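You operate a simulated robot arm through the tools that you are given. There is no shell and no other tool. Be economical: measure what you need, move in short steps, check, and stop when the job is done.

The job below is to be done with a simulated robot arm. You get a single attempt, and the scene is never put back.

Task
Pair the red and yellow band socks; box the blue band one.
Fine: each on the sock with its band colour, the same way round; flat in the green box, lid pressed home.
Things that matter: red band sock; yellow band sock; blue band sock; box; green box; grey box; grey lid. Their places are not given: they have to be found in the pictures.

Only the result counts: the job must be done as asked and must still hold three seconds after the hand-in. Knocking over, shifting, dropping, spilling or breaking anything else fails it. A push-on lid holds only when it is set on centred and level and pressed home; a screw cap is set on level and turned clockwise until tight.

Robot
A 6-joint arm with a two-finger parallel gripper, fixed in place. Base frame: the origin is at the foot of the arm, x ahead of it, y to its left, z up. Readings come in mm, degrees, newtons and seconds.
Its first joint turns from -166.0 to 166.0 degrees. Payload 3.91 kg.
Tool frame: the origin (TCP) lies between the finger pads and is the grasp point; the fingertips stand 30 mm ahead of it; z points along the fingers, y is the line along which they close. Largest opening 110 mm; finger width 20, thickness 10; the body of the gripper, 48 by 112 mm, starts 55 mm behind the TCP.
Orientation is that of the tool frame in the base frame, as a unit quaternion [w, x, y, z]. With the fingers straight down and closing along the base's y, the tool's x points along the base's -x, its y along +y and its z along -z.

Tools
- The arm moves only by the tool drive_tool. Its argument "steps" is a list that holds one entry, the list of rows, each a list of 6 numbers: the shift along the tool's x, y, z in m, then the turn, a rotation vector about the tool's x, y, z in rad. In form: [[[x, y, z, rx, ry, rz], ...]]. A call has 1 to 20 rows; each row shifts and turns the commanded pose from where the row before left it, along the tool's axes as they then stand. "claw" is the finger opening in m, from 0 to 0.11, set as the call begins (left out, the last holds). Each row takes 0.2 s and may step no farther than 50 mm and 8.6 degrees from the row before; otherwise, or with a gripper value out of range, the whole call is refused. A pose out of reach is approached as far as the arm can. The call stops where the force on the tool passes 90 N (or 10 N more than at its start, if that is more) or the arm is blocked; 0.2 s more then pass. The fingers move at their own pace (about 108 mm/s each) and stop on an object; they squeeze with about 36 N. The grip force told is the motor's: it shows also when the fingers shut on nothing. Time passes only in rows, and 0.2 s behind the last, so rows that do not move let the fingers close. The reply holds the time, the measured pose of the TCP, the force on the tool along the base axes, the opening and the grip force, in the units named above and with some noise.
- Cameras (640 x 400 px; columns grow to the right, rows downward): "scene" is fixed at [219.8, -648.1, 1648.2]; the picture's right is [0.94, -0.33, 0.00], its down [-0.31, -0.89, -0.34] and it looks along [0.11, 0.32, -0.94] (base axes); focal length 274 px, centre (320, 200). "wrist" rides on the gripper at [-36, 0, -57] in the tool frame; the picture's right is [0.00, -1.00, 0.00], its down [0.97, 0.00, -0.24] and it looks along [0.24, 0.00, 0.97] (tool axes); focal length 218 px, centre (320, 200).
- get_image(camera): a new picture of that camera. No time passes.
- raise_lower(by): slides the trunk up (or, below 0, down) by that many mm; the arm rides with it, the base frame stays. It gives what a move gives, with no picture.
- measure_at(camera, pixels): for up to 12 pixels [column, row] of the newest picture of that camera ("zoom" is the newest enlarged one), the place [x, y, z] in the base frame of the surface seen there, good to about 2 mm. No time passes.
- zoom(camera, box): a new picture of the part [left, top, right, bottom] of that camera's present view, enlarged. No time passes.
- hand_in(): hands the job in; it is judged then, once.

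Go step by step. Measure first, check grasps and placings, and put right what went wrong. The budget is 80 turns and 54 pictures, counting those below and the enlarged ones. Unless the task says otherwise, let go and move clear before handing in, and close with one line.

The tools are called after "Request:" as a command line: name --argument value ..., lists and objects as JSON in quotes. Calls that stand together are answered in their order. drive_tool: Moves the arm, as the interface text tells. Its arguments: {"type":"object","properties":{"steps":{"type":"array","items":{"type":"array","items":{"type":"array","items":{"type":"number"}}}},"claw":{"type":"number"}},"required":["steps"]} The other tools are called the same way: raise_lower (by) slides the trunk up or down; get_image (camera) takes a picture; measure_at (camera, pixels) gives the place of the surface under pixels of a picture; zoom (camera, box) takes an enlarged picture of a part of a camera's view; hand_in () hands the job in.

At the start:

```text
time: 0.0
position: [154.3, -324.0, 1265.3]
tcp_rot: [0.0, 0.0, 1.0, 0.0]
ft_force: [-0.4, 0.2, -0.1]
grip_width: 109.8
grip_force: 0.1
trunk travel left (down, up): [-400.0, 140.0]
```

scene: 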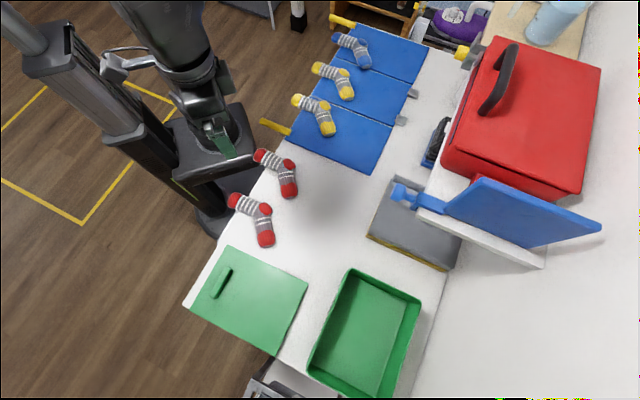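
wrist: 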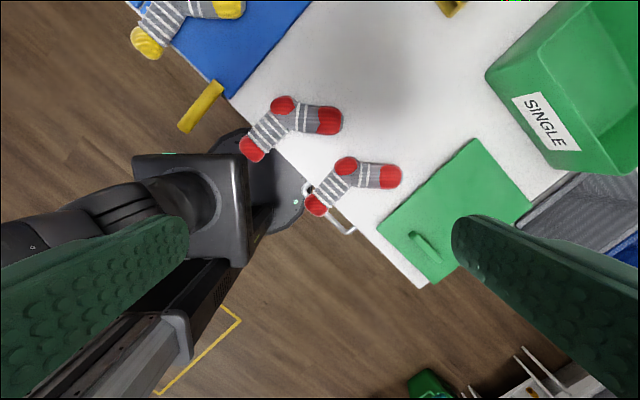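

The scene picture shows two red socks, two yellow and one blue sock, an open green box with a "SINGLE" label and a green slab with a handle. I'll enlarge the view to find the grey box and the grey lid.

Request:
zoom --camera "scene" --box '[180, 130, 480, 400]'

Request:
zoom --camera "scene" --box '[220, 0, 460, 150]'

```text
1.48 times, centred on (330, 265) of scene
```

zoom: 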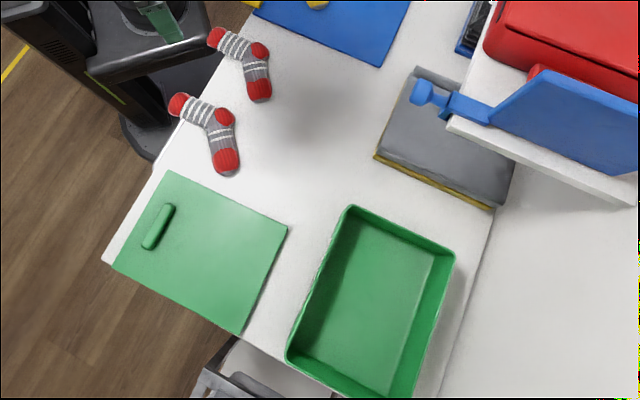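

```text
2.67 times, centred on (340, 75) of scene
```

zoom: 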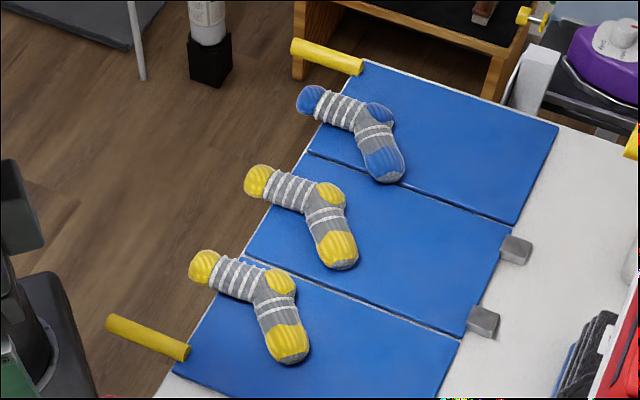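

Next I'll measure the slabs, the box and the socks. Scene pixels: green slab corners, box rim corners and floor, and grey slab corners.

Request:
measure_at --camera "scene" --pixels '[[229, 248], [306, 285], [276, 354], [192, 309], [351, 270], [420, 300], [309, 360], [365, 330], [384, 180], [369, 236], [443, 269], [222, 284]]'

Request:
measure_at --camera "scene" --pixels '[[234, 200], [264, 207], [266, 240], [260, 155], [289, 165], [289, 192], [299, 101], [325, 106], [328, 131], [340, 200], [410, 235], [455, 255]]'

Request:
measure_at --camera "scene" --pixels '[[317, 67], [344, 74], [347, 94], [338, 38], [362, 42], [364, 62], [385, 145], [350, 120], [370, 80], [390, 50], [415, 195], [412, 255]]'

```text
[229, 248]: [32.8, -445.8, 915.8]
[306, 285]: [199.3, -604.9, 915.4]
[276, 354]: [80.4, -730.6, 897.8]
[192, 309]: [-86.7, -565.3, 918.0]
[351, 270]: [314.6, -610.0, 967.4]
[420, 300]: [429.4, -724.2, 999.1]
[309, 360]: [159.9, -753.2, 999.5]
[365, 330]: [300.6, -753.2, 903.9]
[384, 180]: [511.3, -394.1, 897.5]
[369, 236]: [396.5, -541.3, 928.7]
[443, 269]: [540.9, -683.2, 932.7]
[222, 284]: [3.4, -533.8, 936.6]
```

```text
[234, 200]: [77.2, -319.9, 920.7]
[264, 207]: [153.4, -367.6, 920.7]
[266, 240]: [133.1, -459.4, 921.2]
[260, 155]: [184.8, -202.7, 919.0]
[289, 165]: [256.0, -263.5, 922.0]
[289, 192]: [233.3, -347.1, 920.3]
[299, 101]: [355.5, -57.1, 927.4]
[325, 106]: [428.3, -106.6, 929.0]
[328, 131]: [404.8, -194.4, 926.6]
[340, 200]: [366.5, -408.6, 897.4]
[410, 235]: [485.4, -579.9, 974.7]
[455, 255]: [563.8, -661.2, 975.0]
```

```text
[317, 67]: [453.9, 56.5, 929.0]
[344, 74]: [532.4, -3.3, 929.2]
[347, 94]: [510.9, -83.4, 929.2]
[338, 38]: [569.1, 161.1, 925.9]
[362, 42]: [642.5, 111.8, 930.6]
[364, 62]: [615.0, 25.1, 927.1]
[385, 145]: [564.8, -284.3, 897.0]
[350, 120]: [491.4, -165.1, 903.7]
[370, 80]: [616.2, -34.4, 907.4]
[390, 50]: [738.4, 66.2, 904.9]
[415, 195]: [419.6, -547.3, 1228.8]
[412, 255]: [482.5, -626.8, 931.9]
```

The table top reads z≈897, the socks are about 23 mm thick, the box rim is at z≈1000 and its floor at ≈904. The green lid is about 230 x 170 mm. I'll move the wrist camera over the table for a closer view of the red socks and the box.

Request:
drive_tool --steps '[[[-0.03, 0, 0, 0, 0, 0], [-0.03, -0.04, 0, 0, 0, 0], [0, -0.04, 0, 0, 0, 0], [0, -0.04, 0, 0, 0, 0], [0, -0.04, 0, 0, 0, 0]]]'

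Request:
get_image --camera "wrist"

Request:
zoom --camera "scene" --box '[215, 135, 315, 260]'

```text
time: 1.2
position: [214.9, -483.8, 1263.8]
tcp_rot: [0.0, 0.0, 1.0, 0.001]
ft_force: [0.3, 0.3, 0.1]
grip_width: 109.9
grip_force: 0.0
trunk travel left (down, up): [-400.0, 140.0]
```

```text
49 pictures are left
```

wrist: 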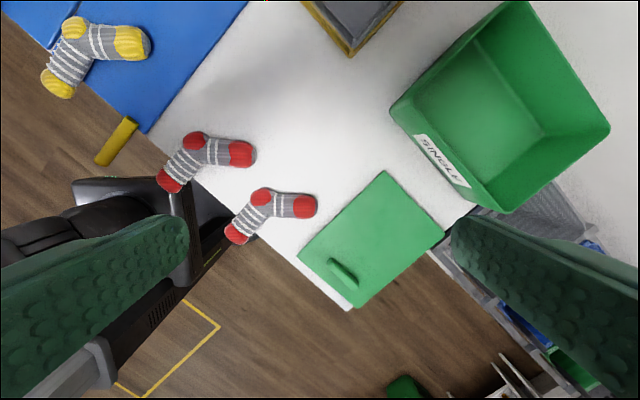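

```text
3.20 times, centred on (265, 198) of scene
```

zoom: 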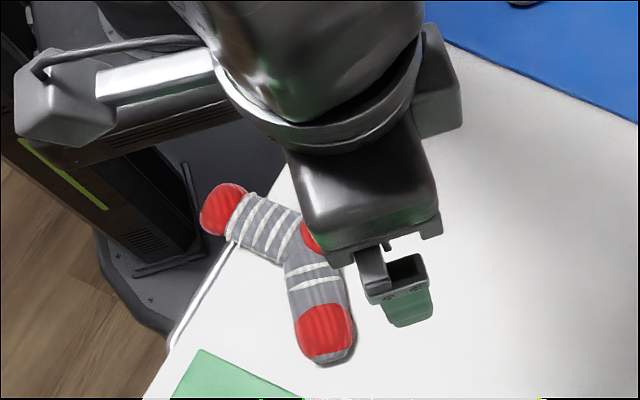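

The wrist view shows the box rim corners at (391,108), (530,3), (609,128) and (506,210), and the lid corners at (386,171), (444,234), (355,307) and (298,251). I'll measure these and the red socks.

Request:
measure_at --camera "wrist" --pixels '[[393, 108], [529, 5], [606, 128], [507, 208], [386, 173], [442, 234], [355, 305], [300, 251], [331, 261], [356, 285], [500, 110], [465, 160]]'

Request:
measure_at --camera "wrist" --pixels '[[163, 184], [194, 140], [254, 153], [230, 139], [229, 166], [213, 138], [229, 238], [262, 196], [316, 205], [292, 193], [291, 217], [277, 192]]'

Request:
zoom --camera "wrist" --box '[140, 110, 340, 260]'

```text
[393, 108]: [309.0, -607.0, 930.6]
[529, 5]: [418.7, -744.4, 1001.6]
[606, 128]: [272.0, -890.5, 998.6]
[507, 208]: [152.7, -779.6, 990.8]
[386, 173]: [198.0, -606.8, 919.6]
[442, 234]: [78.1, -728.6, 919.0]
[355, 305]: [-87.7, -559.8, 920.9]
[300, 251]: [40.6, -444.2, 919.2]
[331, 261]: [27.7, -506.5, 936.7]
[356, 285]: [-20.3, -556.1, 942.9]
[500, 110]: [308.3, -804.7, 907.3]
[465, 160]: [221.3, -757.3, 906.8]
```

```text
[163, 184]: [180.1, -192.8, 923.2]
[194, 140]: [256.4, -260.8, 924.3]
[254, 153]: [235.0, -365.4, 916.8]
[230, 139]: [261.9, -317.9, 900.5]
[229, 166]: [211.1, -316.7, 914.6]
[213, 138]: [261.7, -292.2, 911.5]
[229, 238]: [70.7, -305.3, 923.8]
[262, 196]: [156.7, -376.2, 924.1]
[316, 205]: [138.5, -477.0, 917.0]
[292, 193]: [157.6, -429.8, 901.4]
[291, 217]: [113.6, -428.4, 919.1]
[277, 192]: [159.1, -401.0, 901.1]
```

```text
2.67 times, centred on (240, 185) of wrist
```

zoom: 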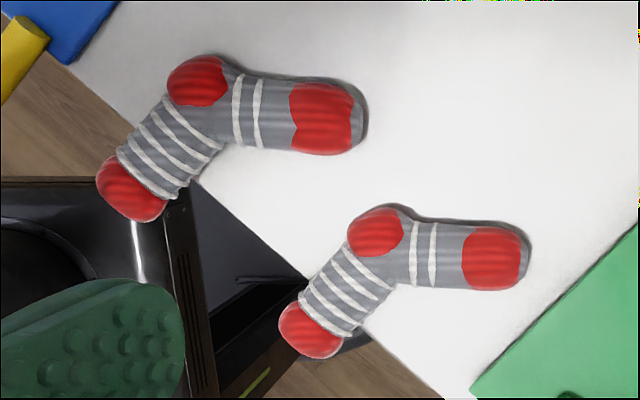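

Box outline centre comes out near (286,-762), and the lid handle runs along (1,1) at about (4,-531). That box is about 800 mm out, beyond the stated reach, so I'll test how far the arm goes while high and clear.

Request:
drive_tool --steps '[[[-0.025, -0.04, 0, 0, 0, 0], [-0.025, -0.04, 0, 0, 0, 0], [-0.025, -0.04, 0, 0, 0, 0], [-0.025, -0.04, 0, 0, 0, 0], [-0.025, -0.04, 0, 0, 0, 0], [0, -0.03, 0, 0, 0, 0], [0, -0.03, 0, 0, 0, 0]]]'

Request:
get_image --camera "wrist"

```text
time: 2.8
position: [295.9, -621.0, 1188.0]
tcp_rot: [0.001, 0.0, 1.0, -0.002]
ft_force: [-0.1, 0.1, -0.4]
grip_width: 109.8
grip_force: 0.0
out of reach, approached as far as the arm can: row 2, 3, 4, 5, 6, 7
trunk travel left (down, up): [-400.0, 140.0]
```

```text
46 pictures are left
```

wrist: 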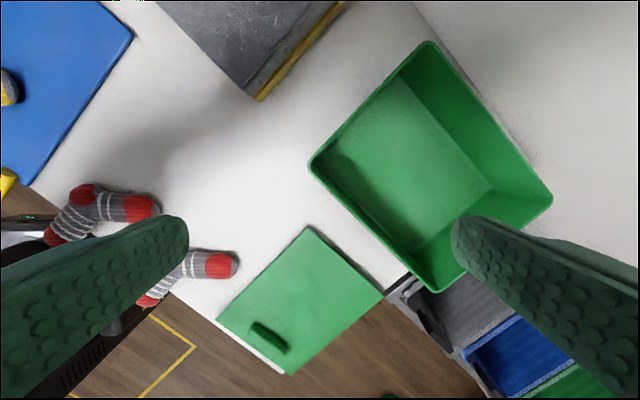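

Reach stopped at radius 688 with z 1188, which suggests the shoulder is low. I'll raise the trunk fully, then test the reach over the box again.

Request:
raise_lower --by 140

Request:
drive_tool --steps '[[[0, 0, 0.05, 0, 0, 0], [0, 0, 0.05, 0, 0, 0], [-0.01, -0.04, 0.05, 0, 0, 0], [-0.01, -0.04, 0.04, 0, 0, 0], [-0.02, -0.03, 0.03, 0, 0, 0], [0, -0.02, 0, 0, 0, 0]]]'

```text
time: 4.5
position: [296.8, -621.7, 1326.6]
tcp_rot: [0.001, 0.0, 1.0, -0.001]
ft_force: [-0.7, 0.0, -0.6]
grip_width: 110.1
grip_force: 0.1
trunk travel left (down, up): [-540.0, 0.0]
```

```text
refused: row 3 steps farther than a row can; nothing moved
```

Request:
drive_tool --steps '[[[0, 0, 0.05, 0, 0, 0], [0, 0, 0.05, 0, 0, 0], [-0.01, -0.03, 0.03, 0, 0, 0], [-0.01, -0.03, 0.03, 0, 0, 0], [-0.01, -0.03, 0.03, 0, 0, 0], [-0.01, -0.03, 0.03, 0, 0, 0], [0, -0.02, 0, 0, 0, 0]]]'

```text
time: 6.1
position: [326.3, -722.5, 1100.9]
tcp_rot: [0.001, 0.0, 1.0, -0.003]
ft_force: [-0.6, 0.0, 0.0]
grip_width: 109.9
grip_force: 0.1
out of reach, approached as far as the arm can: row 6, 7
trunk travel left (down, up): [-540.0, 0.0]
```

The arm now reaches radius 793 at z 1100, which is enough. I'll look at the box from here to fix its rim geometry.

Request:
get_image --camera "wrist"

```text
45 pictures are left
```

wrist: 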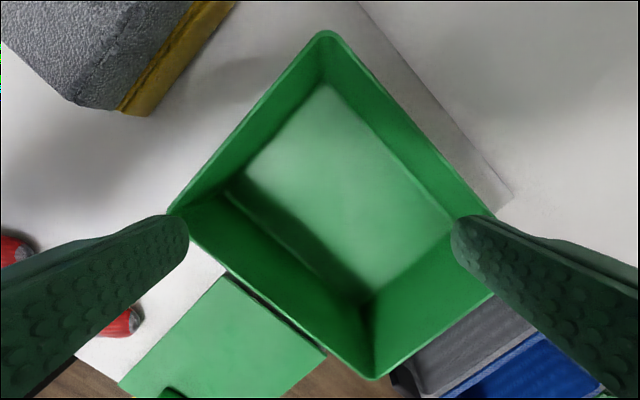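

Rim edges: upper left near (245,120) and (285,74), upper right near (380,82) and (440,150), lower left near (240,272) and (310,332), lower right near (420,344) and (470,308). I'll measure points on them.

Request:
measure_at --camera "wrist" --pixels '[[245, 116], [285, 70], [383, 77], [440, 147], [240, 271], [310, 335], [420, 348], [470, 312], [324, 34], [372, 376], [340, 180], [300, 150]]'

Request:
zoom --camera "wrist" --box '[200, 0, 440, 150]'

```text
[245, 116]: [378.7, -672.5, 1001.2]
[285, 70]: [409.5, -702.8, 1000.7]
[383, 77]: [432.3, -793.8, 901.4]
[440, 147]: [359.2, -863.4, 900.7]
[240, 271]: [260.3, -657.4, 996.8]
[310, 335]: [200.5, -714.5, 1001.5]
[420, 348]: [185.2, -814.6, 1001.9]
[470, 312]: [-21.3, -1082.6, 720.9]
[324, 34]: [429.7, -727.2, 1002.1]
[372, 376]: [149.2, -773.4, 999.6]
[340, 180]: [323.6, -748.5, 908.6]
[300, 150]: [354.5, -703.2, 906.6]
```

```text
2.67 times, centred on (320, 75) of wrist
```

zoom: 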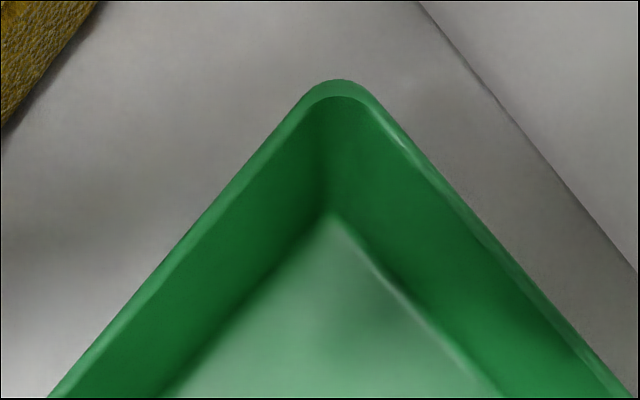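

The left rim edges lie on x+y≈-293.5 and x−y≈916, and the lower right edge on x+y≈-630. I'll measure the far upper right rim again using pixels in the zoom.

Request:
measure_at --camera "zoom" --pixels '[[440, 187], [446, 184], [520, 276], [528, 276], [590, 362], [596, 360], [420, 165], [340, 84], [300, 105], [230, 180], [225, 182], [150, 278]]'

```text
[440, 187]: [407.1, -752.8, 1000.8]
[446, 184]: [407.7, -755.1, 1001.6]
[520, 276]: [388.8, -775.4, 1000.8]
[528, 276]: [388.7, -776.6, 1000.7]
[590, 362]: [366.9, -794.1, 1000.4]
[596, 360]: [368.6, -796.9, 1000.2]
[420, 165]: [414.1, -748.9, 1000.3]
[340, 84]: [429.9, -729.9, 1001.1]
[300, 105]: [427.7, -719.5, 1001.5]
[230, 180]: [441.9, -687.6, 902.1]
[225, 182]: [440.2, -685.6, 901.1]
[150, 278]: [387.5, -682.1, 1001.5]
```

The box centre comes out at about (290,-751), 238 x 177 mm, at 45°. Now I'll go above the red socks for precise measurement.

Request:
drive_tool --steps '[[[0, 0, -0.04, 0, 0, 0], [0, 0, -0.04, 0, 0, 0], [0.014, 0.044, 0, 0, 0, 0], [0.014, 0.044, 0, 0, 0, 0], [0.014, 0.044, 0, 0, 0, 0], [0.014, 0.044, 0, 0, 0, 0], [0.014, 0.044, 0, 0, 0, 0], [0.014, 0.044, 0, 0, 0, 0], [0.014, 0.044, 0, 0, 0, 0], [0.014, 0.044, 0, 0, 0, 0], [0.014, 0.044, 0, 0, 0, 0]]]'

Request:
zoom --camera "wrist" --box '[160, 60, 480, 260]'

```text
time: 8.5
position: [190.2, -306.1, 1173.3]
tcp_rot: [0.001, 0.001, 1.0, -0.003]
ft_force: [-0.6, 0.8, 0.6]
grip_width: 110.2
grip_force: 0.0
out of reach, approached as far as the arm can: row 1, 2
trunk travel left (down, up): [-540.0, 0.0]
```

```text
2.00 times, centred on (320, 160) of wrist
```

zoom: 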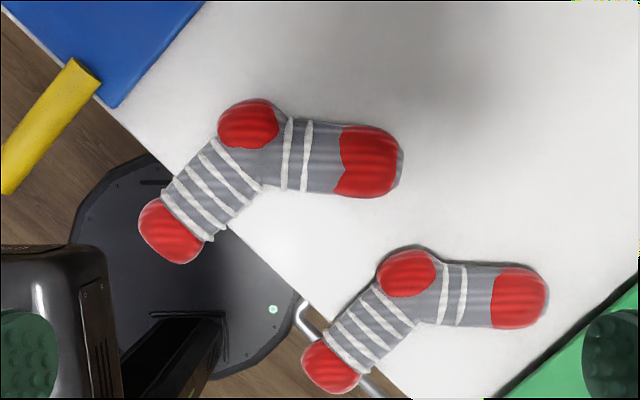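

Both red socks are clearly visible and lie about the same way round. I'll measure matching features: heel, foot stripes, toe and cuff.

Request:
measure_at --camera "zoom" --pixels '[[250, 123], [288, 155], [306, 156], [372, 162], [190, 205], [170, 232], [408, 273], [444, 294], [461, 295], [519, 298], [352, 340], [330, 366]]'

Request:
measure_at --camera "zoom" --pixels '[[284, 188], [291, 118], [303, 190], [310, 121], [401, 170], [440, 325], [447, 263], [458, 326], [466, 266], [546, 300], [139, 225], [302, 355]]'

```text
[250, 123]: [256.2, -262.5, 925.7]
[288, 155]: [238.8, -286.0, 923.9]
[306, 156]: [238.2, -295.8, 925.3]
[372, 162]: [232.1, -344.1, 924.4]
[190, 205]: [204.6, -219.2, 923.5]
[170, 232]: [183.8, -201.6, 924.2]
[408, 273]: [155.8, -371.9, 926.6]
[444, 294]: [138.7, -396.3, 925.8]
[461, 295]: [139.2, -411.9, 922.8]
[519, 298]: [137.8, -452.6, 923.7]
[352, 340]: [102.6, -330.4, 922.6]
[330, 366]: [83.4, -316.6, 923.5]
```

```text
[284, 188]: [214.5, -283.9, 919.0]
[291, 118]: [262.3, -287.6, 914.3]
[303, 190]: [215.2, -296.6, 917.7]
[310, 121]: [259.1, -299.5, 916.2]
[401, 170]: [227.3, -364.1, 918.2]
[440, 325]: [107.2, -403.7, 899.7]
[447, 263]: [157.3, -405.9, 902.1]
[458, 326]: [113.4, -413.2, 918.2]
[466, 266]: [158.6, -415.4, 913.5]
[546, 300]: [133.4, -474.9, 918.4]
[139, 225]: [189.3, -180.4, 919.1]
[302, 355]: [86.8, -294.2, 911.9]
```

Matching features show sock 2 is sock 1 shifted by about (100,110) and turned about −2.9°. I'll move over sock 1's foot at (136,-412) and turn the closing line across it.

Request:
drive_tool --steps '[[[0.027, -0.04, 0, 0, 0, 0], [0.027, -0.04, 0.01, 0, 0, 0], [0, -0.026, 0.04, 0, 0, 0], [0, 0, 0.04, 0, 0, -0.1487], [0, 0, 0.0, 0, 0, -0.1487], [0, 0, 0, 0, 0, -0.1487], [0, 0, 0, 0, 0, -0.1487], [0, 0, 0, 0, 0, -0.1487], [0, 0, 0, 0, 0, -0.1487], [0, 0, 0, 0, 0, -0.1487], [0, 0, 0, 0, 0, -0.1487], [0, 0, 0, 0, 0, -0.1487], [0, 0, 0, 0, 0, -0.1487]]]' --claw 0.09

Request:
get_image --camera "wrist"

```text
time: 11.3
position: [137.1, -413.8, 1083.3]
tcp_rot: [-0.001, -0.677, 0.736, -0.002]
ft_force: [0.0, 0.7, 0.4]
grip_width: 89.9
grip_force: 0.1
trunk travel left (down, up): [-540.0, 0.0]
```

```text
42 pictures are left
```

wrist: 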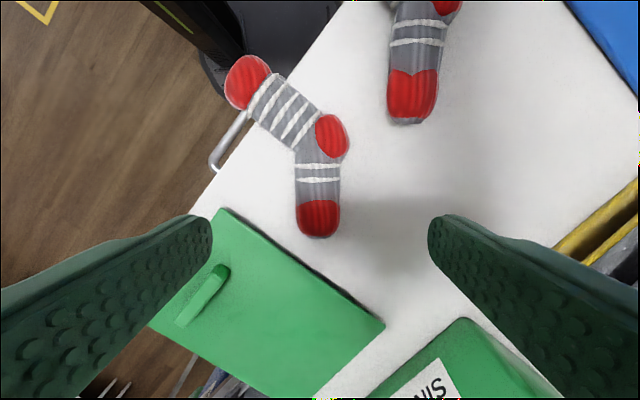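

The foot runs straight down the picture and is centred at (318,190), so the alignment is good. I'll descend to z≈931 and close.

Request:
drive_tool --steps '[[[0, 0, 0.05, 0, 0, 0], [0, 0, 0.05, 0, 0, 0], [0, 0, 0.035, 0, 0, 0], [0, 0, 0.017, 0, 0, 0]]]'

Request:
drive_tool --steps '[[[0, 0, 0, 0, 0, 0], [0, 0, 0, 0, 0, 0], [0, 0, 0, 0, 0, 0], [0, 0, 0, 0, 0, 0]]]' --claw 0.0

Request:
get_image --camera "wrist"

```text
time: 12.3
position: [138.3, -414.5, 931.3]
tcp_rot: [0.0, -0.677, 0.736, -0.001]
ft_force: [-0.1, -0.5, -0.4]
grip_width: 90.3
grip_force: 0.1
trunk travel left (down, up): [-540.0, 0.0]
```

```text
time: 13.3
position: [137.1, -414.9, 932.1]
tcp_rot: [-0.001, -0.678, 0.735, -0.002]
ft_force: [-1.0, -0.1, 0.0]
grip_width: 46.3
grip_force: 35.7
trunk travel left (down, up): [-540.0, 0.0]
```

```text
41 pictures are left
```

wrist: 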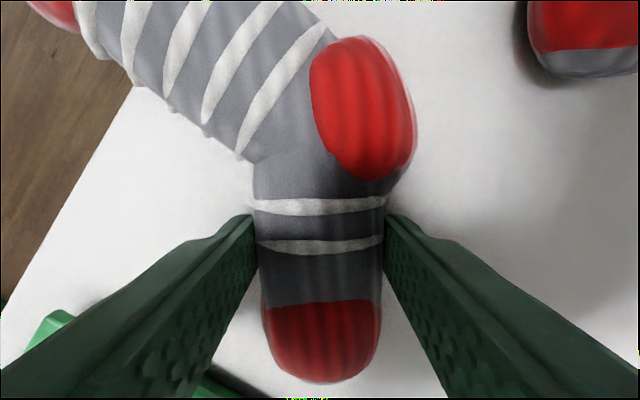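

The gripper holds the sock at 46 mm opening. I'll lift it, carry it over sock 2 by (97.3,110.8) with the small turn, and look.

Request:
drive_tool --steps '[[[0, 0, -0.03, 0, 0, 0], [0, 0, -0.04, 0, 0, 0], [0, 0, -0.04, 0, 0, 0], [-0.0395, -0.0292, 0, 0, 0, 0], [-0.0395, -0.0292, 0, 0, 0, 0], [-0.0395, -0.0293, 0, 0, 0, 0], [0, 0, 0, 0, 0, 0.05], [0, 0, 0, 0, 0, 0]]]'

Request:
get_image --camera "wrist"

Request:
zoom --camera "scene" --box '[200, 100, 360, 250]'

```text
time: 15.1
position: [235.2, -303.2, 1040.6]
tcp_rot: [0.0, -0.658, 0.753, -0.002]
ft_force: [0.2, -0.1, -0.3]
grip_width: 45.5
grip_force: 36.4
trunk travel left (down, up): [-540.0, 0.0]
```

```text
40 pictures are left
```

wrist: 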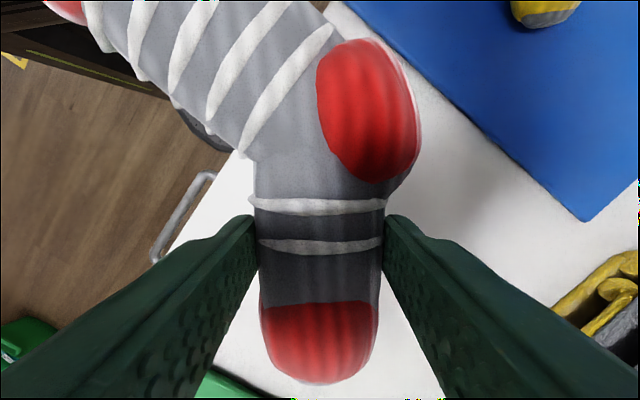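

```text
2.67 times, centred on (280, 175) of scene
```

zoom: 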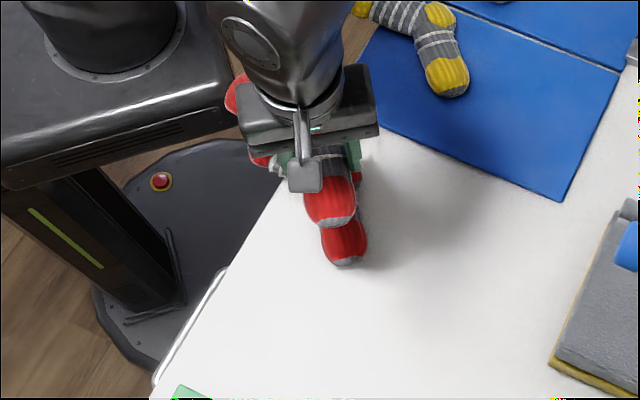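

The held sock sits above sock 2 and has not slipped in the fingers. I'll lower it to z≈960, release and rise.

Request:
drive_tool --steps '[[[0, 0, 0.04, 0, 0, 0], [0, 0, 0.025, 0, 0, 0], [0, 0, 0.01, 0, 0, 0], [0, 0, 0.004, 0, 0, 0]]]'

```text
time: 16.1
position: [235.8, -304.0, 961.8]
tcp_rot: [-0.001, -0.658, 0.753, -0.002]
ft_force: [-0.1, -0.6, -0.4]
grip_width: 45.3
grip_force: 36.4
trunk travel left (down, up): [-540.0, 0.0]
```

Request:
drive_tool --steps '[[[0, 0, 0.002, 0, 0, 0], [0, 0, 0.001, 0, 0, 0]]]'

```text
time: 16.7
position: [236.2, -303.7, 958.5]
tcp_rot: [-0.001, -0.658, 0.753, -0.001]
ft_force: [0.2, -0.7, -0.6]
grip_width: 45.1
grip_force: 36.1
trunk travel left (down, up): [-540.0, 0.0]
```

There is no contact force yet at 958.5, so I'll go 2 mm lower, open gently and rise.

Request:
drive_tool --steps '[[[0, 0, 0.002, 0, 0, 0], [0, 0, 0, 0, 0, 0]]]'

Request:
drive_tool --steps '[[[0, 0, 0, 0, 0, 0], [0, 0, 0, 0, 0, 0], [0, 0, 0, 0, 0, 0], [0, 0, -0.03, 0, 0, 0], [0, 0, -0.05, 0, 0, 0], [0, 0, -0.05, 0, 0, 0], [0, 0, -0.05, 0, 0, 0]]]' --claw 0.075

Request:
get_image --camera "wrist"

```text
time: 17.3
position: [236.5, -304.1, 956.0]
tcp_rot: [-0.001, -0.658, 0.753, -0.001]
ft_force: [0.5, -0.8, -0.2]
grip_width: 45.4
grip_force: 35.9
trunk travel left (down, up): [-540.0, 0.0]
```

```text
time: 18.9
position: [234.9, -304.0, 1137.5]
tcp_rot: [0.0, -0.658, 0.753, -0.003]
ft_force: [-0.4, 0.3, -0.7]
grip_width: 74.9
grip_force: 0.1
trunk travel left (down, up): [-540.0, 0.0]
```

```text
38 pictures are left
```

wrist: 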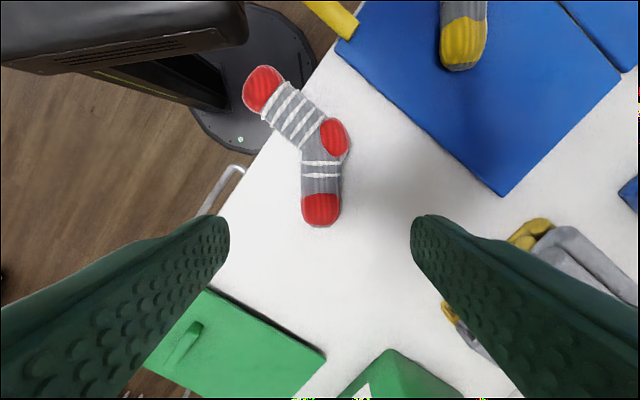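

The red pair lines up well: only one outline shows at (295,145). Now I'll move above the yellow socks.

Request:
drive_tool --steps '[[[-0.0366, -0.0241, -0.005, 0, 0, 0], [-0.0366, -0.0241, -0.005, 0, 0, 0], [-0.0366, -0.0241, -0.005, 0, 0, 0], [-0.0366, -0.0241, -0.005, 0, 0, 0], [-0.0366, -0.0241, -0.005, 0, 0, 0], [-0.0366, -0.0241, -0.005, 0, 0, 0], [-0.0366, -0.0241, 0, 0, 0, 0], [-0.0366, -0.0241, 0, 0, 0, 0]]]'

Request:
zoom --camera "wrist" --box '[160, 40, 480, 240]'

```text
time: 20.7
position: [465.7, -37.9, 1165.2]
tcp_rot: [-0.001, -0.658, 0.753, -0.001]
ft_force: [-0.5, 0.7, 0.3]
grip_width: 75.0
grip_force: 0.1
trunk travel left (down, up): [-540.0, 0.0]
```

```text
2.00 times, centred on (320, 140) of wrist
```

zoom: 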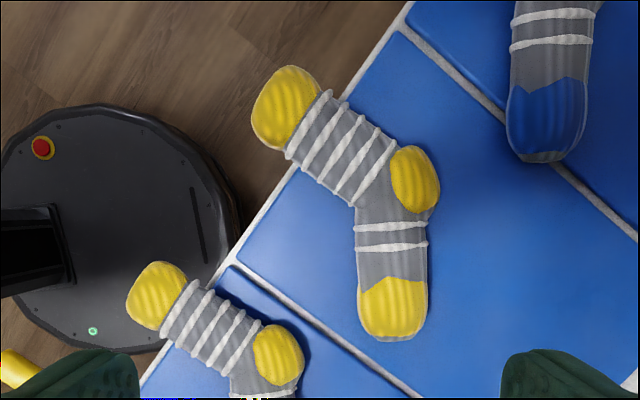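

The lower yellow sock is cut off at the bottom of this crop. I'll take a lower crop so both are whole.

Request:
zoom --camera "wrist" --box '[180, 60, 440, 290]'

```text
1.74 times, centred on (310, 175) of wrist
```

zoom: 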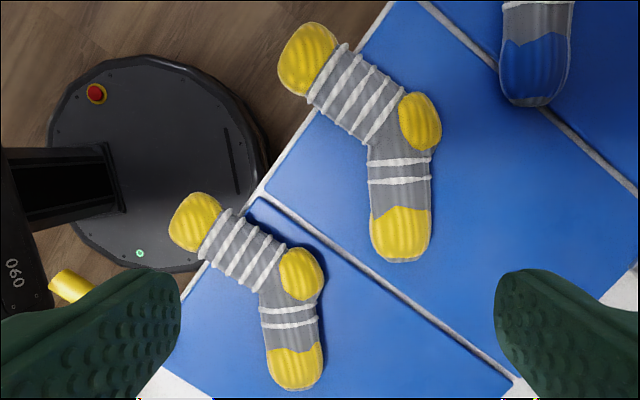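

Both yellow socks are visible now. I'll measure matching features on each.

Request:
measure_at --camera "zoom" --pixels '[[307, 58], [355, 93], [419, 121], [401, 161], [400, 180], [401, 235], [195, 221], [243, 250], [301, 273], [288, 310], [289, 324], [295, 368]]'

Request:
measure_at --camera "zoom" --pixels '[[372, 200], [431, 200], [372, 181], [430, 179], [402, 258], [284, 48], [265, 340], [319, 336], [263, 326], [315, 321], [297, 387], [173, 218]]'

```text
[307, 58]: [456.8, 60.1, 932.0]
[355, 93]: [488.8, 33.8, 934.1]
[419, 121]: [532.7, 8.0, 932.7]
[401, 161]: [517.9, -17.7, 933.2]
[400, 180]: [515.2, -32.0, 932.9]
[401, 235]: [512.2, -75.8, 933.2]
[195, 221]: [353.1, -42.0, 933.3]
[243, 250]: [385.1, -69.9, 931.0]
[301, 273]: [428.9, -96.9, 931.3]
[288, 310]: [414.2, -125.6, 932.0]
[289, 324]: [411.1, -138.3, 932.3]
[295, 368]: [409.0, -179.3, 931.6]
```

```text
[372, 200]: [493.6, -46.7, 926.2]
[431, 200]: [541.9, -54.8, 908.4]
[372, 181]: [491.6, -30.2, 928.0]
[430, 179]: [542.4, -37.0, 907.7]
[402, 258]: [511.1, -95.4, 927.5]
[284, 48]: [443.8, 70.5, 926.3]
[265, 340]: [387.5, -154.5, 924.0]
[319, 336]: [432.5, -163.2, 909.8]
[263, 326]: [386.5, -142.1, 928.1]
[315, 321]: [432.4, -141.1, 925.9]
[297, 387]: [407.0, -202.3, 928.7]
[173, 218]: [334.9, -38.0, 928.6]
```

The features give a pure shift of (−103.7,−105) from the upper yellow sock to the lower one. I'll move over the upper sock's foot at (515.5,−34), turn −0.056, and go down partway.

Request:
drive_tool --steps '[[[-0.0105, -0.0478, 0, 0, 0, 0], [0, -0.001, 0, 0, 0, -0.056], [0, 0, 0.045, 0, 0, 0], [0, 0, 0.045, 0, 0, 0], [0, 0, 0.04, 0, 0, 0], [0, 0, 0, 0, 0, 0]]]' --claw 0.08

Request:
get_image --camera "wrist"

```text
time: 22.1
position: [516.2, -35.9, 1035.5]
tcp_rot: [0.0, -0.679, 0.734, -0.002]
ft_force: [-0.6, -0.5, -0.7]
grip_width: 80.3
grip_force: 0.1
trunk travel left (down, up): [-540.0, 0.0]
```

```text
35 pictures are left
```

wrist: 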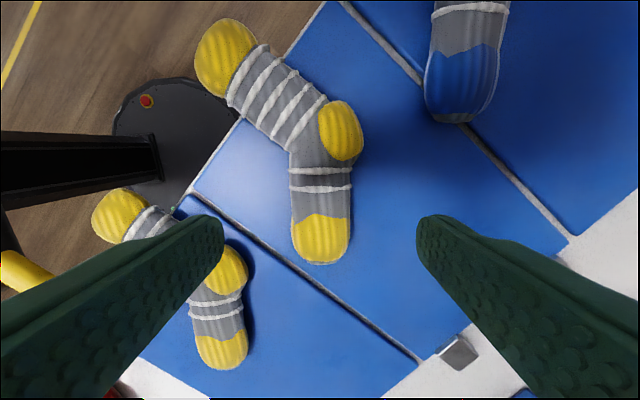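

The foot is centred at column 321 and runs straight. I'll descend to z≈940 and close.

Request:
drive_tool --steps '[[[0, 0, 0.045, 0, 0, 0], [0, 0, 0.035, 0, 0, 0], [0, 0, 0.015, 0, 0, 0]]]'

Request:
drive_tool --steps '[[[0, 0, 0, 0, 0, 0], [0, 0, 0, 0, 0, 0], [0, 0, 0, 0, 0, 0]]]' --claw 0.0

```text
time: 22.9
position: [516.5, -35.4, 942.4]
tcp_rot: [-0.001, -0.679, 0.734, -0.002]
ft_force: [1.0, -0.3, -0.2]
grip_width: 79.9
grip_force: 0.0
trunk travel left (down, up): [-540.0, 0.0]
```

```text
time: 23.7
position: [516.2, -35.2, 941.4]
tcp_rot: [-0.001, -0.679, 0.734, -0.002]
ft_force: [0.1, -0.9, 0.0]
grip_width: 45.6
grip_force: 36.2
trunk travel left (down, up): [-540.0, 0.0]
```

The grip holds at 45.6 mm. I'll lift, carry it by (−103.7,−105) over the other yellow sock and look.

Request:
drive_tool --steps '[[[0, 0, -0.03, 0, 0, 0], [0, 0, -0.04, 0, 0, 0], [0.0282, 0.0238, 0, 0, 0, 0], [0.0282, 0.0238, 0, 0, 0, 0], [0.0282, 0.0238, 0, 0, 0, 0], [0.0282, 0.0238, 0, 0, 0, 0], [0, 0, 0, 0, 0, 0], [0, 0, 0.03, 0, 0, 0], [0, 0, 0.012, 0, 0, 0], [0, 0, 0, 0, 0, 0]]]'

Request:
get_image --camera "wrist"

```text
time: 25.9
position: [412.6, -141.3, 968.2]
tcp_rot: [0.0, -0.679, 0.734, -0.002]
ft_force: [0.3, 0.8, 0.2]
grip_width: 45.2
grip_force: 36.0
trunk travel left (down, up): [-540.0, 0.0]
```

```text
34 pictures are left
```

wrist: 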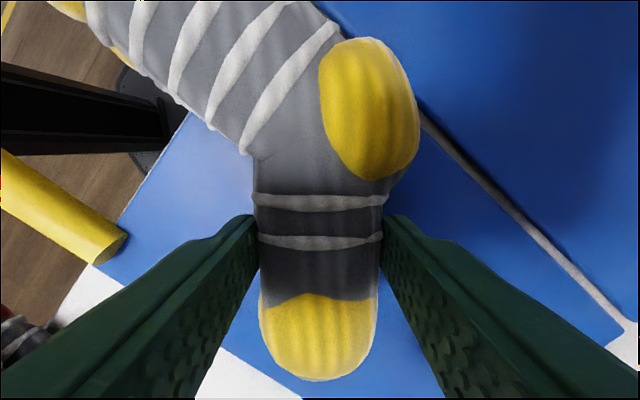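

The lower sock is fully hidden except a sliver near the cuff at (120,55), which is parallax. I'll lower 3 mm, release and rise.

Request:
drive_tool --steps '[[[0, 0, 0.002, 0, 0, 0], [0, 0, 0.001, 0, 0, 0]]]'

Request:
drive_tool --steps '[[[0, 0, 0, 0, 0, 0], [0, 0, 0, 0, 0, 0], [0, 0, 0, 0, 0, 0], [0, 0, -0.03, 0, 0, 0], [0, 0, -0.05, 0, 0, 0], [0, 0, -0.05, 0, 0, 0], [0, 0, -0.05, 0, 0, 0], [0, 0, -0.03, 0, 0, 0]]]' --claw 0.075

Request:
get_image --camera "wrist"

```text
time: 26.5
position: [412.4, -140.5, 966.4]
tcp_rot: [-0.001, -0.679, 0.735, -0.002]
ft_force: [0.1, 0.8, -0.5]
grip_width: 45.6
grip_force: 36.0
trunk travel left (down, up): [-540.0, 0.0]
```

```text
time: 28.3
position: [411.7, -138.4, 1178.2]
tcp_rot: [0.0, -0.679, 0.734, -0.002]
ft_force: [0.4, -0.4, 0.4]
grip_width: 75.0
grip_force: 0.1
trunk travel left (down, up): [-540.0, 0.0]
```

```text
33 pictures are left
```

wrist: 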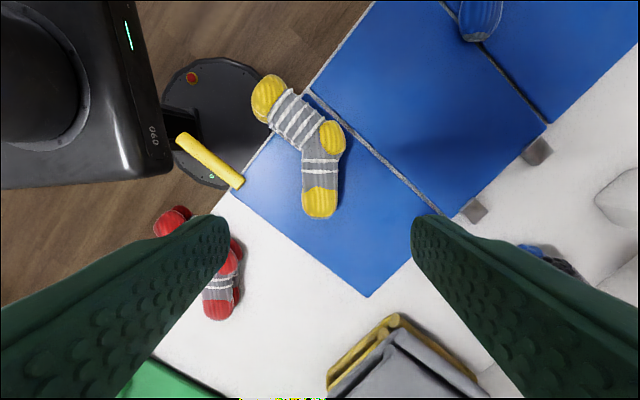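

The yellow pair lines up well. Now I'll move toward the blue sock.

Request:
drive_tool --steps '[[[-0.0346, -0.0242, 0, 0, 0, 0], [-0.0346, -0.0242, 0, 0, 0, 0], [-0.0346, -0.0242, 0, 0, 0, 0], [-0.0346, -0.0242, 0, 0, 0, 0], [-0.0346, -0.0242, 0, 0, 0, 0], [-0.0346, -0.0242, 0, 0, 0, 0], [-0.0346, -0.0242, 0.04, 0, 0, 0]]]'

Request:
get_image --camera "wrist"

```text
refused: row 7 steps farther than a row can; nothing moved
```

```text
32 pictures are left
```

wrist: 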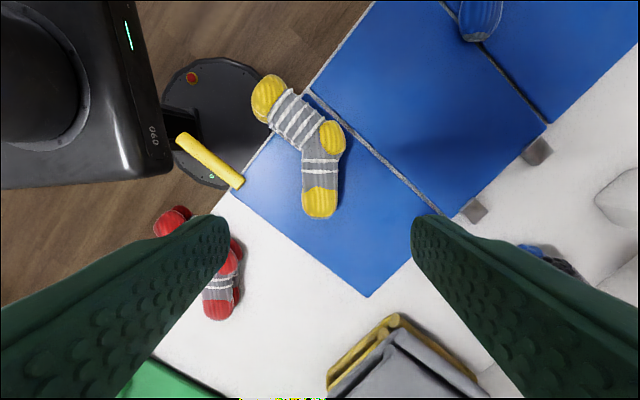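

The last row stepped too far and the call was refused, so I'll resend it with the descent in its own row.

Request:
drive_tool --steps '[[[-0.0346, -0.0242, 0, 0, 0, 0], [-0.0346, -0.0242, 0, 0, 0, 0], [-0.0346, -0.0242, 0, 0, 0, 0], [-0.0346, -0.0242, 0, 0, 0, 0], [-0.0346, -0.0242, 0, 0, 0, 0], [-0.0346, -0.0242, 0, 0, 0, 0], [-0.0346, -0.0242, 0, 0, 0, 0], [0, 0, 0.04, 0, 0, 0], [0, 0, 0, 0, 0, 0]]]'

Request:
zoom --camera "wrist" --box '[160, 50, 480, 250]'

```text
time: 30.3
position: [600.0, 87.8, 1135.8]
tcp_rot: [0.0, -0.679, 0.734, -0.002]
ft_force: [0.6, 0.1, 0.2]
grip_width: 74.9
grip_force: 0.1
trunk travel left (down, up): [-540.0, 0.0]
```

```text
2.00 times, centred on (320, 150) of wrist
```

zoom: 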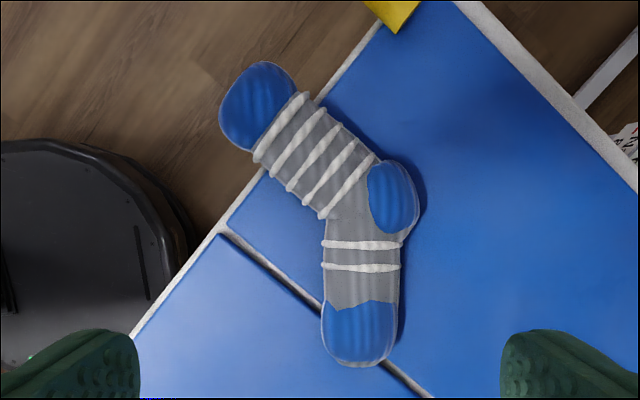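

The blue sock is in full view. I'll measure its foot, heel, cuff and toe.

Request:
measure_at --camera "zoom" --pixels '[[361, 245], [360, 268], [360, 335], [362, 362], [395, 195], [415, 190], [258, 105], [228, 85], [326, 285], [396, 285], [326, 215], [450, 300]]'

```text
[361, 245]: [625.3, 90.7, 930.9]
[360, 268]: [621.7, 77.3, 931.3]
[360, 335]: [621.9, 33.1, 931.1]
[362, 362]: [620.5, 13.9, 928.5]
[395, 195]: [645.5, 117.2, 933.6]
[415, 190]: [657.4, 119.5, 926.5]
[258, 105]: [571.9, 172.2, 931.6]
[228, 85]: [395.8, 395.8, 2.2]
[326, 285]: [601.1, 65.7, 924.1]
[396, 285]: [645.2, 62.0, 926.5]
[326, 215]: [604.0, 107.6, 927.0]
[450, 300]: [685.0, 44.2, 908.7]
```

The foot centre is at (623,76), so I'll move there, descend to z≈944 and close.

Request:
drive_tool --steps '[[[0.012, -0.024, 0, 0, 0, 0], [0, 0, 0.05, 0, 0, 0], [0, 0, 0.05, 0, 0, 0], [0, 0, 0.045, 0, 0, 0], [0, 0, 0.03, 0, 0, 0], [0, 0, 0.016, 0, 0, 0]]]' --claw 0.08

Request:
drive_tool --steps '[[[0, 0, 0, 0, 0, 0], [0, 0, 0, 0, 0, 0], [0, 0, 0, 0, 0, 0]]]' --claw 0.0

Request:
get_image --camera "wrist"

```text
time: 31.7
position: [622.5, 74.3, 943.3]
tcp_rot: [-0.001, -0.679, 0.734, -0.002]
ft_force: [-0.1, 0.8, -0.4]
grip_width: 80.0
grip_force: 0.1
trunk travel left (down, up): [-540.0, 0.0]
```

```text
time: 32.5
position: [620.8, 74.0, 944.6]
tcp_rot: [0.0, -0.679, 0.734, -0.002]
ft_force: [-0.2, -0.3, -1.2]
grip_width: 45.8
grip_force: 35.6
trunk travel left (down, up): [-540.0, 0.0]
```

```text
30 pictures are left
```

wrist: 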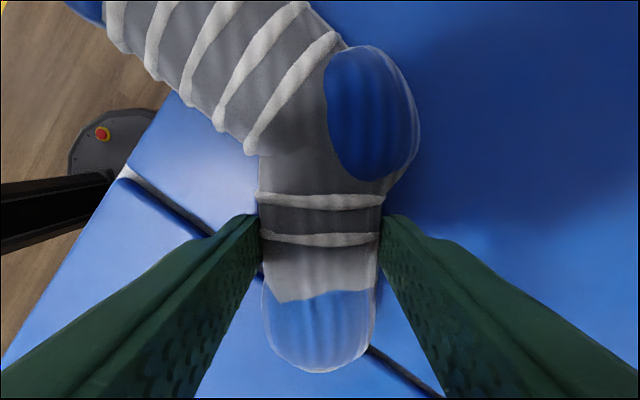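

The grip holds at 45.8 mm. I'll lift and go inward around the shelf to about (230,−480).

Request:
drive_tool --steps '[[[0, 0, -0.05, 0, 0, 0], [0, 0, -0.05, 0, 0, 0], [0, 0, -0.05, 0, 0, 0], [0.0329, 0.0299, 0, 0, 0, 0], [0.0329, 0.0299, 0, 0, 0, 0], [0.0329, 0.0299, 0, 0, 0, 0], [0.0329, 0.0299, 0, 0, 0, 0], [0.0329, 0.0299, 0, 0, 0, 0], [0.0329, 0.0299, 0, 0, 0, 0], [0.0329, 0.0299, 0, 0, 0, 0], [0.0329, 0.0299, 0, 0, 0, 0], [0.0329, 0.0299, 0, 0, 0, 0], [0.041, 0.0111, 0, 0, 0, 0], [0.041, 0.0111, 0, 0, 0, 0], [0.041, 0.0111, 0, 0, 0, 0], [0.041, 0.0111, 0, 0, 0, 0], [0.041, 0.0111, 0, 0, 0, 0], [0.041, 0.0111, 0, 0, 0, 0], [0.041, 0.0111, 0, 0, 0, 0]]]'

```text
time: 36.5
position: [230.9, -481.9, 1095.8]
tcp_rot: [0.0, -0.679, 0.734, -0.001]
ft_force: [-0.2, 0.0, -0.5]
grip_width: 45.6
grip_force: 36.0
trunk travel left (down, up): [-540.0, 0.0]
```

I'll turn the sock by −60° to suit the box's long axis, then move over the box to (262,−761).

Request:
drive_tool --steps '[[[0, 0, 0, 0, 0, 0.1496], [0, 0, 0, 0, 0, 0.1496], [0, 0, 0, 0, 0, 0.1496], [0, 0, 0, 0, 0, 0.1496], [0, 0, 0, 0, 0, 0.1496], [0, 0, 0, 0, 0, 0.1496], [0, 0, 0, 0, 0, 0.1496], [0.01323, -0.03786, 0, 0, 0, 0], [0.01323, -0.03786, 0, 0, 0, 0], [0.01323, -0.03786, 0, 0, 0, 0], [0.01323, -0.03786, 0, 0, 0, 0], [0.01323, -0.03786, 0, 0, 0, 0], [0.01323, -0.03786, 0, 0, 0, 0], [0.01323, -0.03786, 0, 0, 0, 0]]]'

Request:
get_image --camera "wrist"

Request:
zoom --camera "scene" --box '[240, 200, 480, 400]'

```text
time: 39.5
position: [256.6, -746.5, 1096.1]
tcp_rot: [0.0, -0.222, 0.975, -0.003]
ft_force: [0.0, 1.0, 0.6]
grip_width: 45.6
grip_force: 35.9
out of reach, approached as far as the arm can: row 14
trunk travel left (down, up): [-540.0, 0.0]
```

```text
29 pictures are left
```

wrist: 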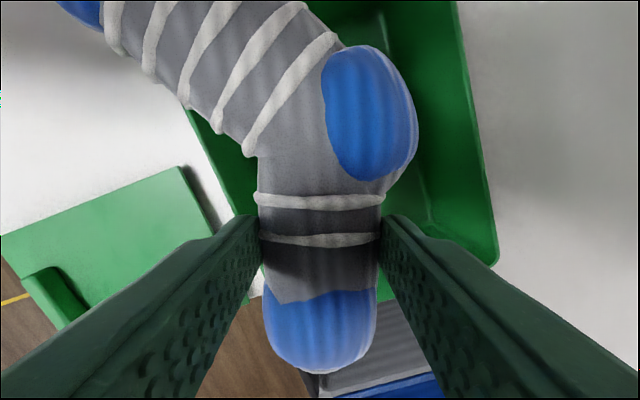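

```text
2.00 times, centred on (360, 300) of scene
```

zoom: 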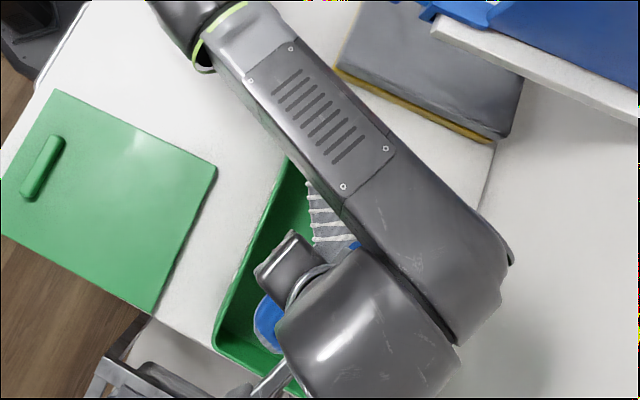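

It stopped at (257,−746) at this height, but reach improves lower down. I'll drop to about z 1050, extend to (264,−758) and check.

Request:
drive_tool --steps '[[[0, 0, 0.03, 0, 0, 0], [0, 0, 0.016, 0, 0, 0], [-0.0017, -0.0136, 0, 0, 0, 0], [0, 0, 0, 0, 0, 0]]]'

Request:
get_image --camera "wrist"

```text
time: 40.5
position: [265.5, -753.3, 1046.9]
tcp_rot: [0.0, -0.222, 0.975, -0.004]
ft_force: [0.3, 0.0, -0.5]
grip_width: 45.2
grip_force: 35.9
trunk travel left (down, up): [-540.0, 0.0]
```

```text
27 pictures are left
```

wrist: 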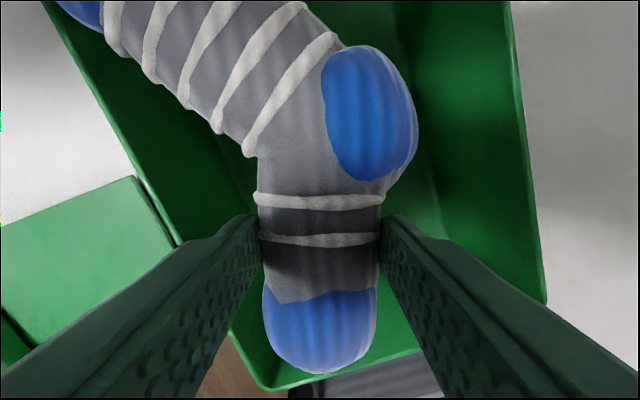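

The sock is inside the rim outline all round. I'll nudge 5 mm outward and descend gently in two stages, watching the force.

Request:
drive_tool --steps '[[[0.0013, -0.005, 0.01, 0, 0, 0], [0, 0, 0.025, 0, 0, 0], [0, 0, 0.025, 0, 0, 0], [0, 0, 0.02, 0, 0, 0], [0, 0, 0.012, 0, 0, 0], [0, 0, 0, 0, 0, 0]]]'

Request:
get_image --camera "wrist"

```text
time: 41.9
position: [265.4, -757.4, 954.8]
tcp_rot: [0.0, -0.222, 0.975, -0.001]
ft_force: [1.1, -0.1, -0.2]
grip_width: 45.6
grip_force: 36.4
out of reach, approached as far as the arm can: row 1
trunk travel left (down, up): [-540.0, 0.0]
```

```text
26 pictures are left
```

wrist: 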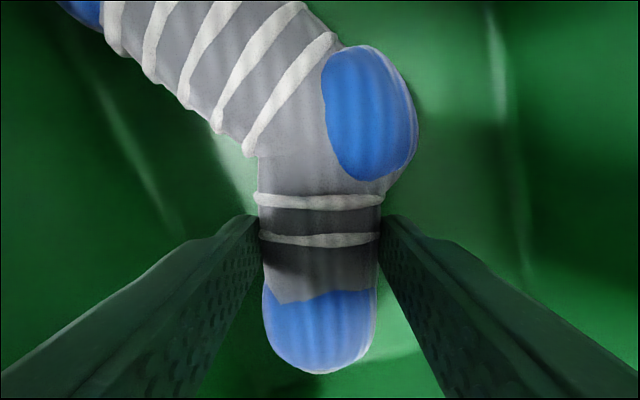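

The sock is inside the box with clear margins. I'll lower 8 mm, open to 65 mm and rise straight out.

Request:
drive_tool --steps '[[[0, 0, 0.004, 0, 0, 0], [0, 0, 0.004, 0, 0, 0], [0, 0, 0, 0, 0, 0]]]'

Request:
drive_tool --steps '[[[0, 0, 0, 0, 0, 0], [0, 0, 0, 0, 0, 0], [0, 0, -0.03, 0, 0, 0], [0, 0, -0.04, 0, 0, 0], [0, 0, -0.04, 0, 0, 0], [0, 0, -0.04, 0, 0, 0]]]' --claw 0.065

Request:
get_image --camera "wrist"

```text
time: 42.7
position: [266.2, -757.6, 947.3]
tcp_rot: [0.0, -0.222, 0.975, -0.002]
ft_force: [0.0, 0.5, 0.0]
grip_width: 45.3
grip_force: 35.8
trunk travel left (down, up): [-540.0, 0.0]
```

```text
time: 44.1
position: [263.0, -744.1, 1095.2]
tcp_rot: [0.0, -0.222, 0.975, -0.002]
ft_force: [-0.7, 0.4, -0.1]
grip_width: 65.0
grip_force: 0.0
out of reach, approached as far as the arm can: row 6
trunk travel left (down, up): [-540.0, 0.0]
```

```text
25 pictures are left
```

wrist: 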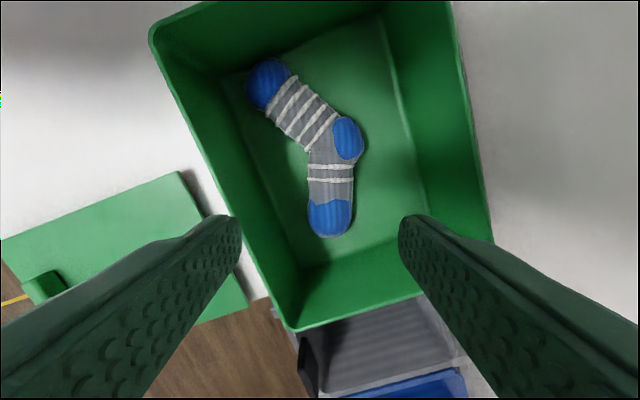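

The blue sock lies flat on the box floor. Next is the lid: I'll move above its handle and turn the closing line across it.

Request:
drive_tool --steps '[[[0.01764, 0.03784, 0, 0, 0, 0], [0.01764, 0.03784, 0, 0, 0, 0], [0.01764, 0.03784, 0, 0, 0, 0], [0.01764, 0.03784, 0, 0, 0, 0], [0.01764, 0.03784, 0, 0, 0, 0], [0.01764, 0.03784, 0, 0, 0, 0], [0.01764, 0.03784, 0, 0, 0, 0], [0.01764, 0.03784, 0, 0, 0, 0], [0, 0, 0, 0, 0, -0.113], [0, 0, 0, 0, 0, -0.113], [0, 0, 0, 0, 0, -0.113], [0, 0, 0, 0, 0, 0]]]'

Request:
get_image --camera "wrist"

```text
time: 46.7
position: [4.3, -534.0, 1094.1]
tcp_rot: [0.0, -0.383, 0.924, -0.002]
ft_force: [-1.0, 0.1, 0.2]
grip_width: 64.9
grip_force: 0.0
trunk travel left (down, up): [-540.0, 0.0]
```

```text
24 pictures are left
```

wrist: 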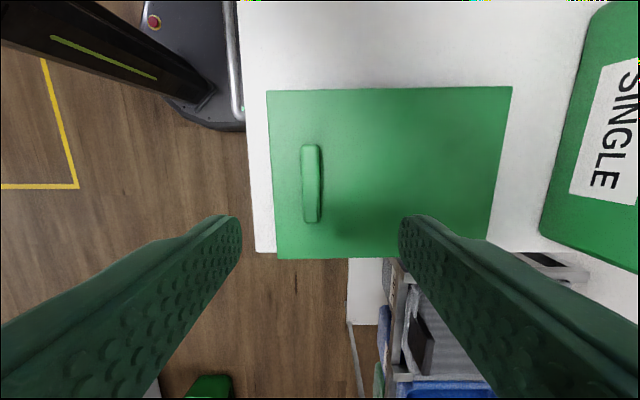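

The handle runs from (311,146) to (312,222) and is parallel to the finger pads. I'll zoom in and measure the handle and the lid edges.

Request:
measure_at --camera "wrist" --pixels '[[303, 185], [312, 185], [319, 185], [311, 150], [312, 218], [269, 92], [510, 89], [488, 236], [281, 256], [272, 170], [390, 90], [390, 180]]'

Request:
zoom --camera "wrist" --box '[250, 110, 410, 270]'

```text
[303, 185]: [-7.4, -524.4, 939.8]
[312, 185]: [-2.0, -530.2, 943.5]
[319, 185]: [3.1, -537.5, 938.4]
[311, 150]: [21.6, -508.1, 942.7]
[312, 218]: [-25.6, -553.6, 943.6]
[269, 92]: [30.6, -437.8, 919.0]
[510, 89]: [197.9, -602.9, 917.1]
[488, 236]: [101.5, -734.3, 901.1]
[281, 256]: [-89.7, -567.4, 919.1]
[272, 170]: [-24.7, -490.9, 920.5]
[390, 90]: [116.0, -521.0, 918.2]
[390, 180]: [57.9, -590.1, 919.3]
```

```text
2.50 times, centred on (330, 190) of wrist
```

zoom: 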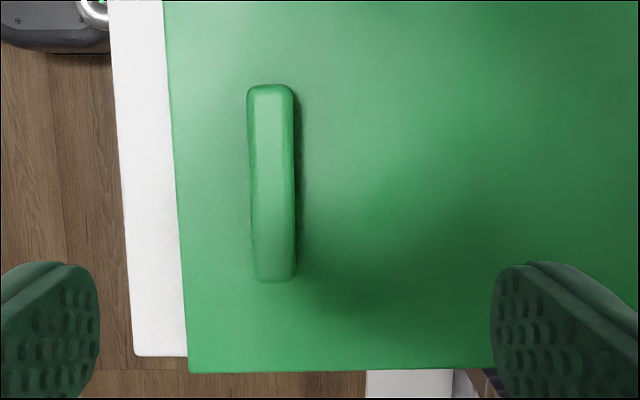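

The handle centre is at (−2,−531), its top at 943.5 and the lid surface at 919. The lid is about 240 x 177 mm, centred at (53,−583). I'll centre, descend to z≈952 and grip.

Request:
drive_tool --steps '[[[0.0023, 0.0066, 0, 0, 0, 0], [0, 0, 0.045, 0, 0, 0], [0, 0, 0.045, 0, 0, 0], [0, 0, 0.035, 0, 0, 0], [0, 0, 0.016, 0, 0, 0], [0, 0, 0, 0, 0, 0]]]' --claw 0.05

Request:
get_image --camera "wrist"

```text
time: 48.1
position: [-0.7, -530.3, 953.0]
tcp_rot: [0.0, -0.382, 0.924, -0.002]
ft_force: [0.6, 0.1, 0.8]
grip_width: 49.9
grip_force: 0.1
trunk travel left (down, up): [-540.0, 0.0]
```

```text
22 pictures are left
```

wrist: 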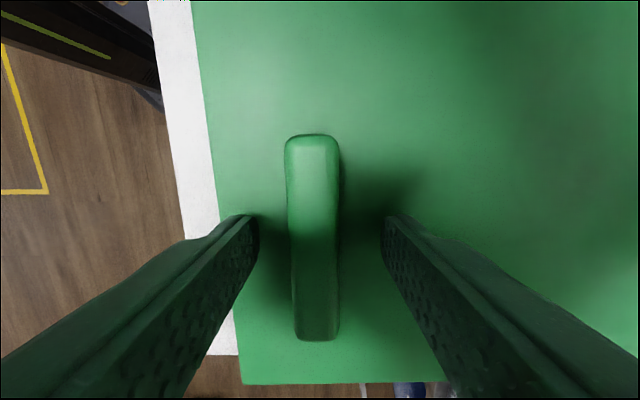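

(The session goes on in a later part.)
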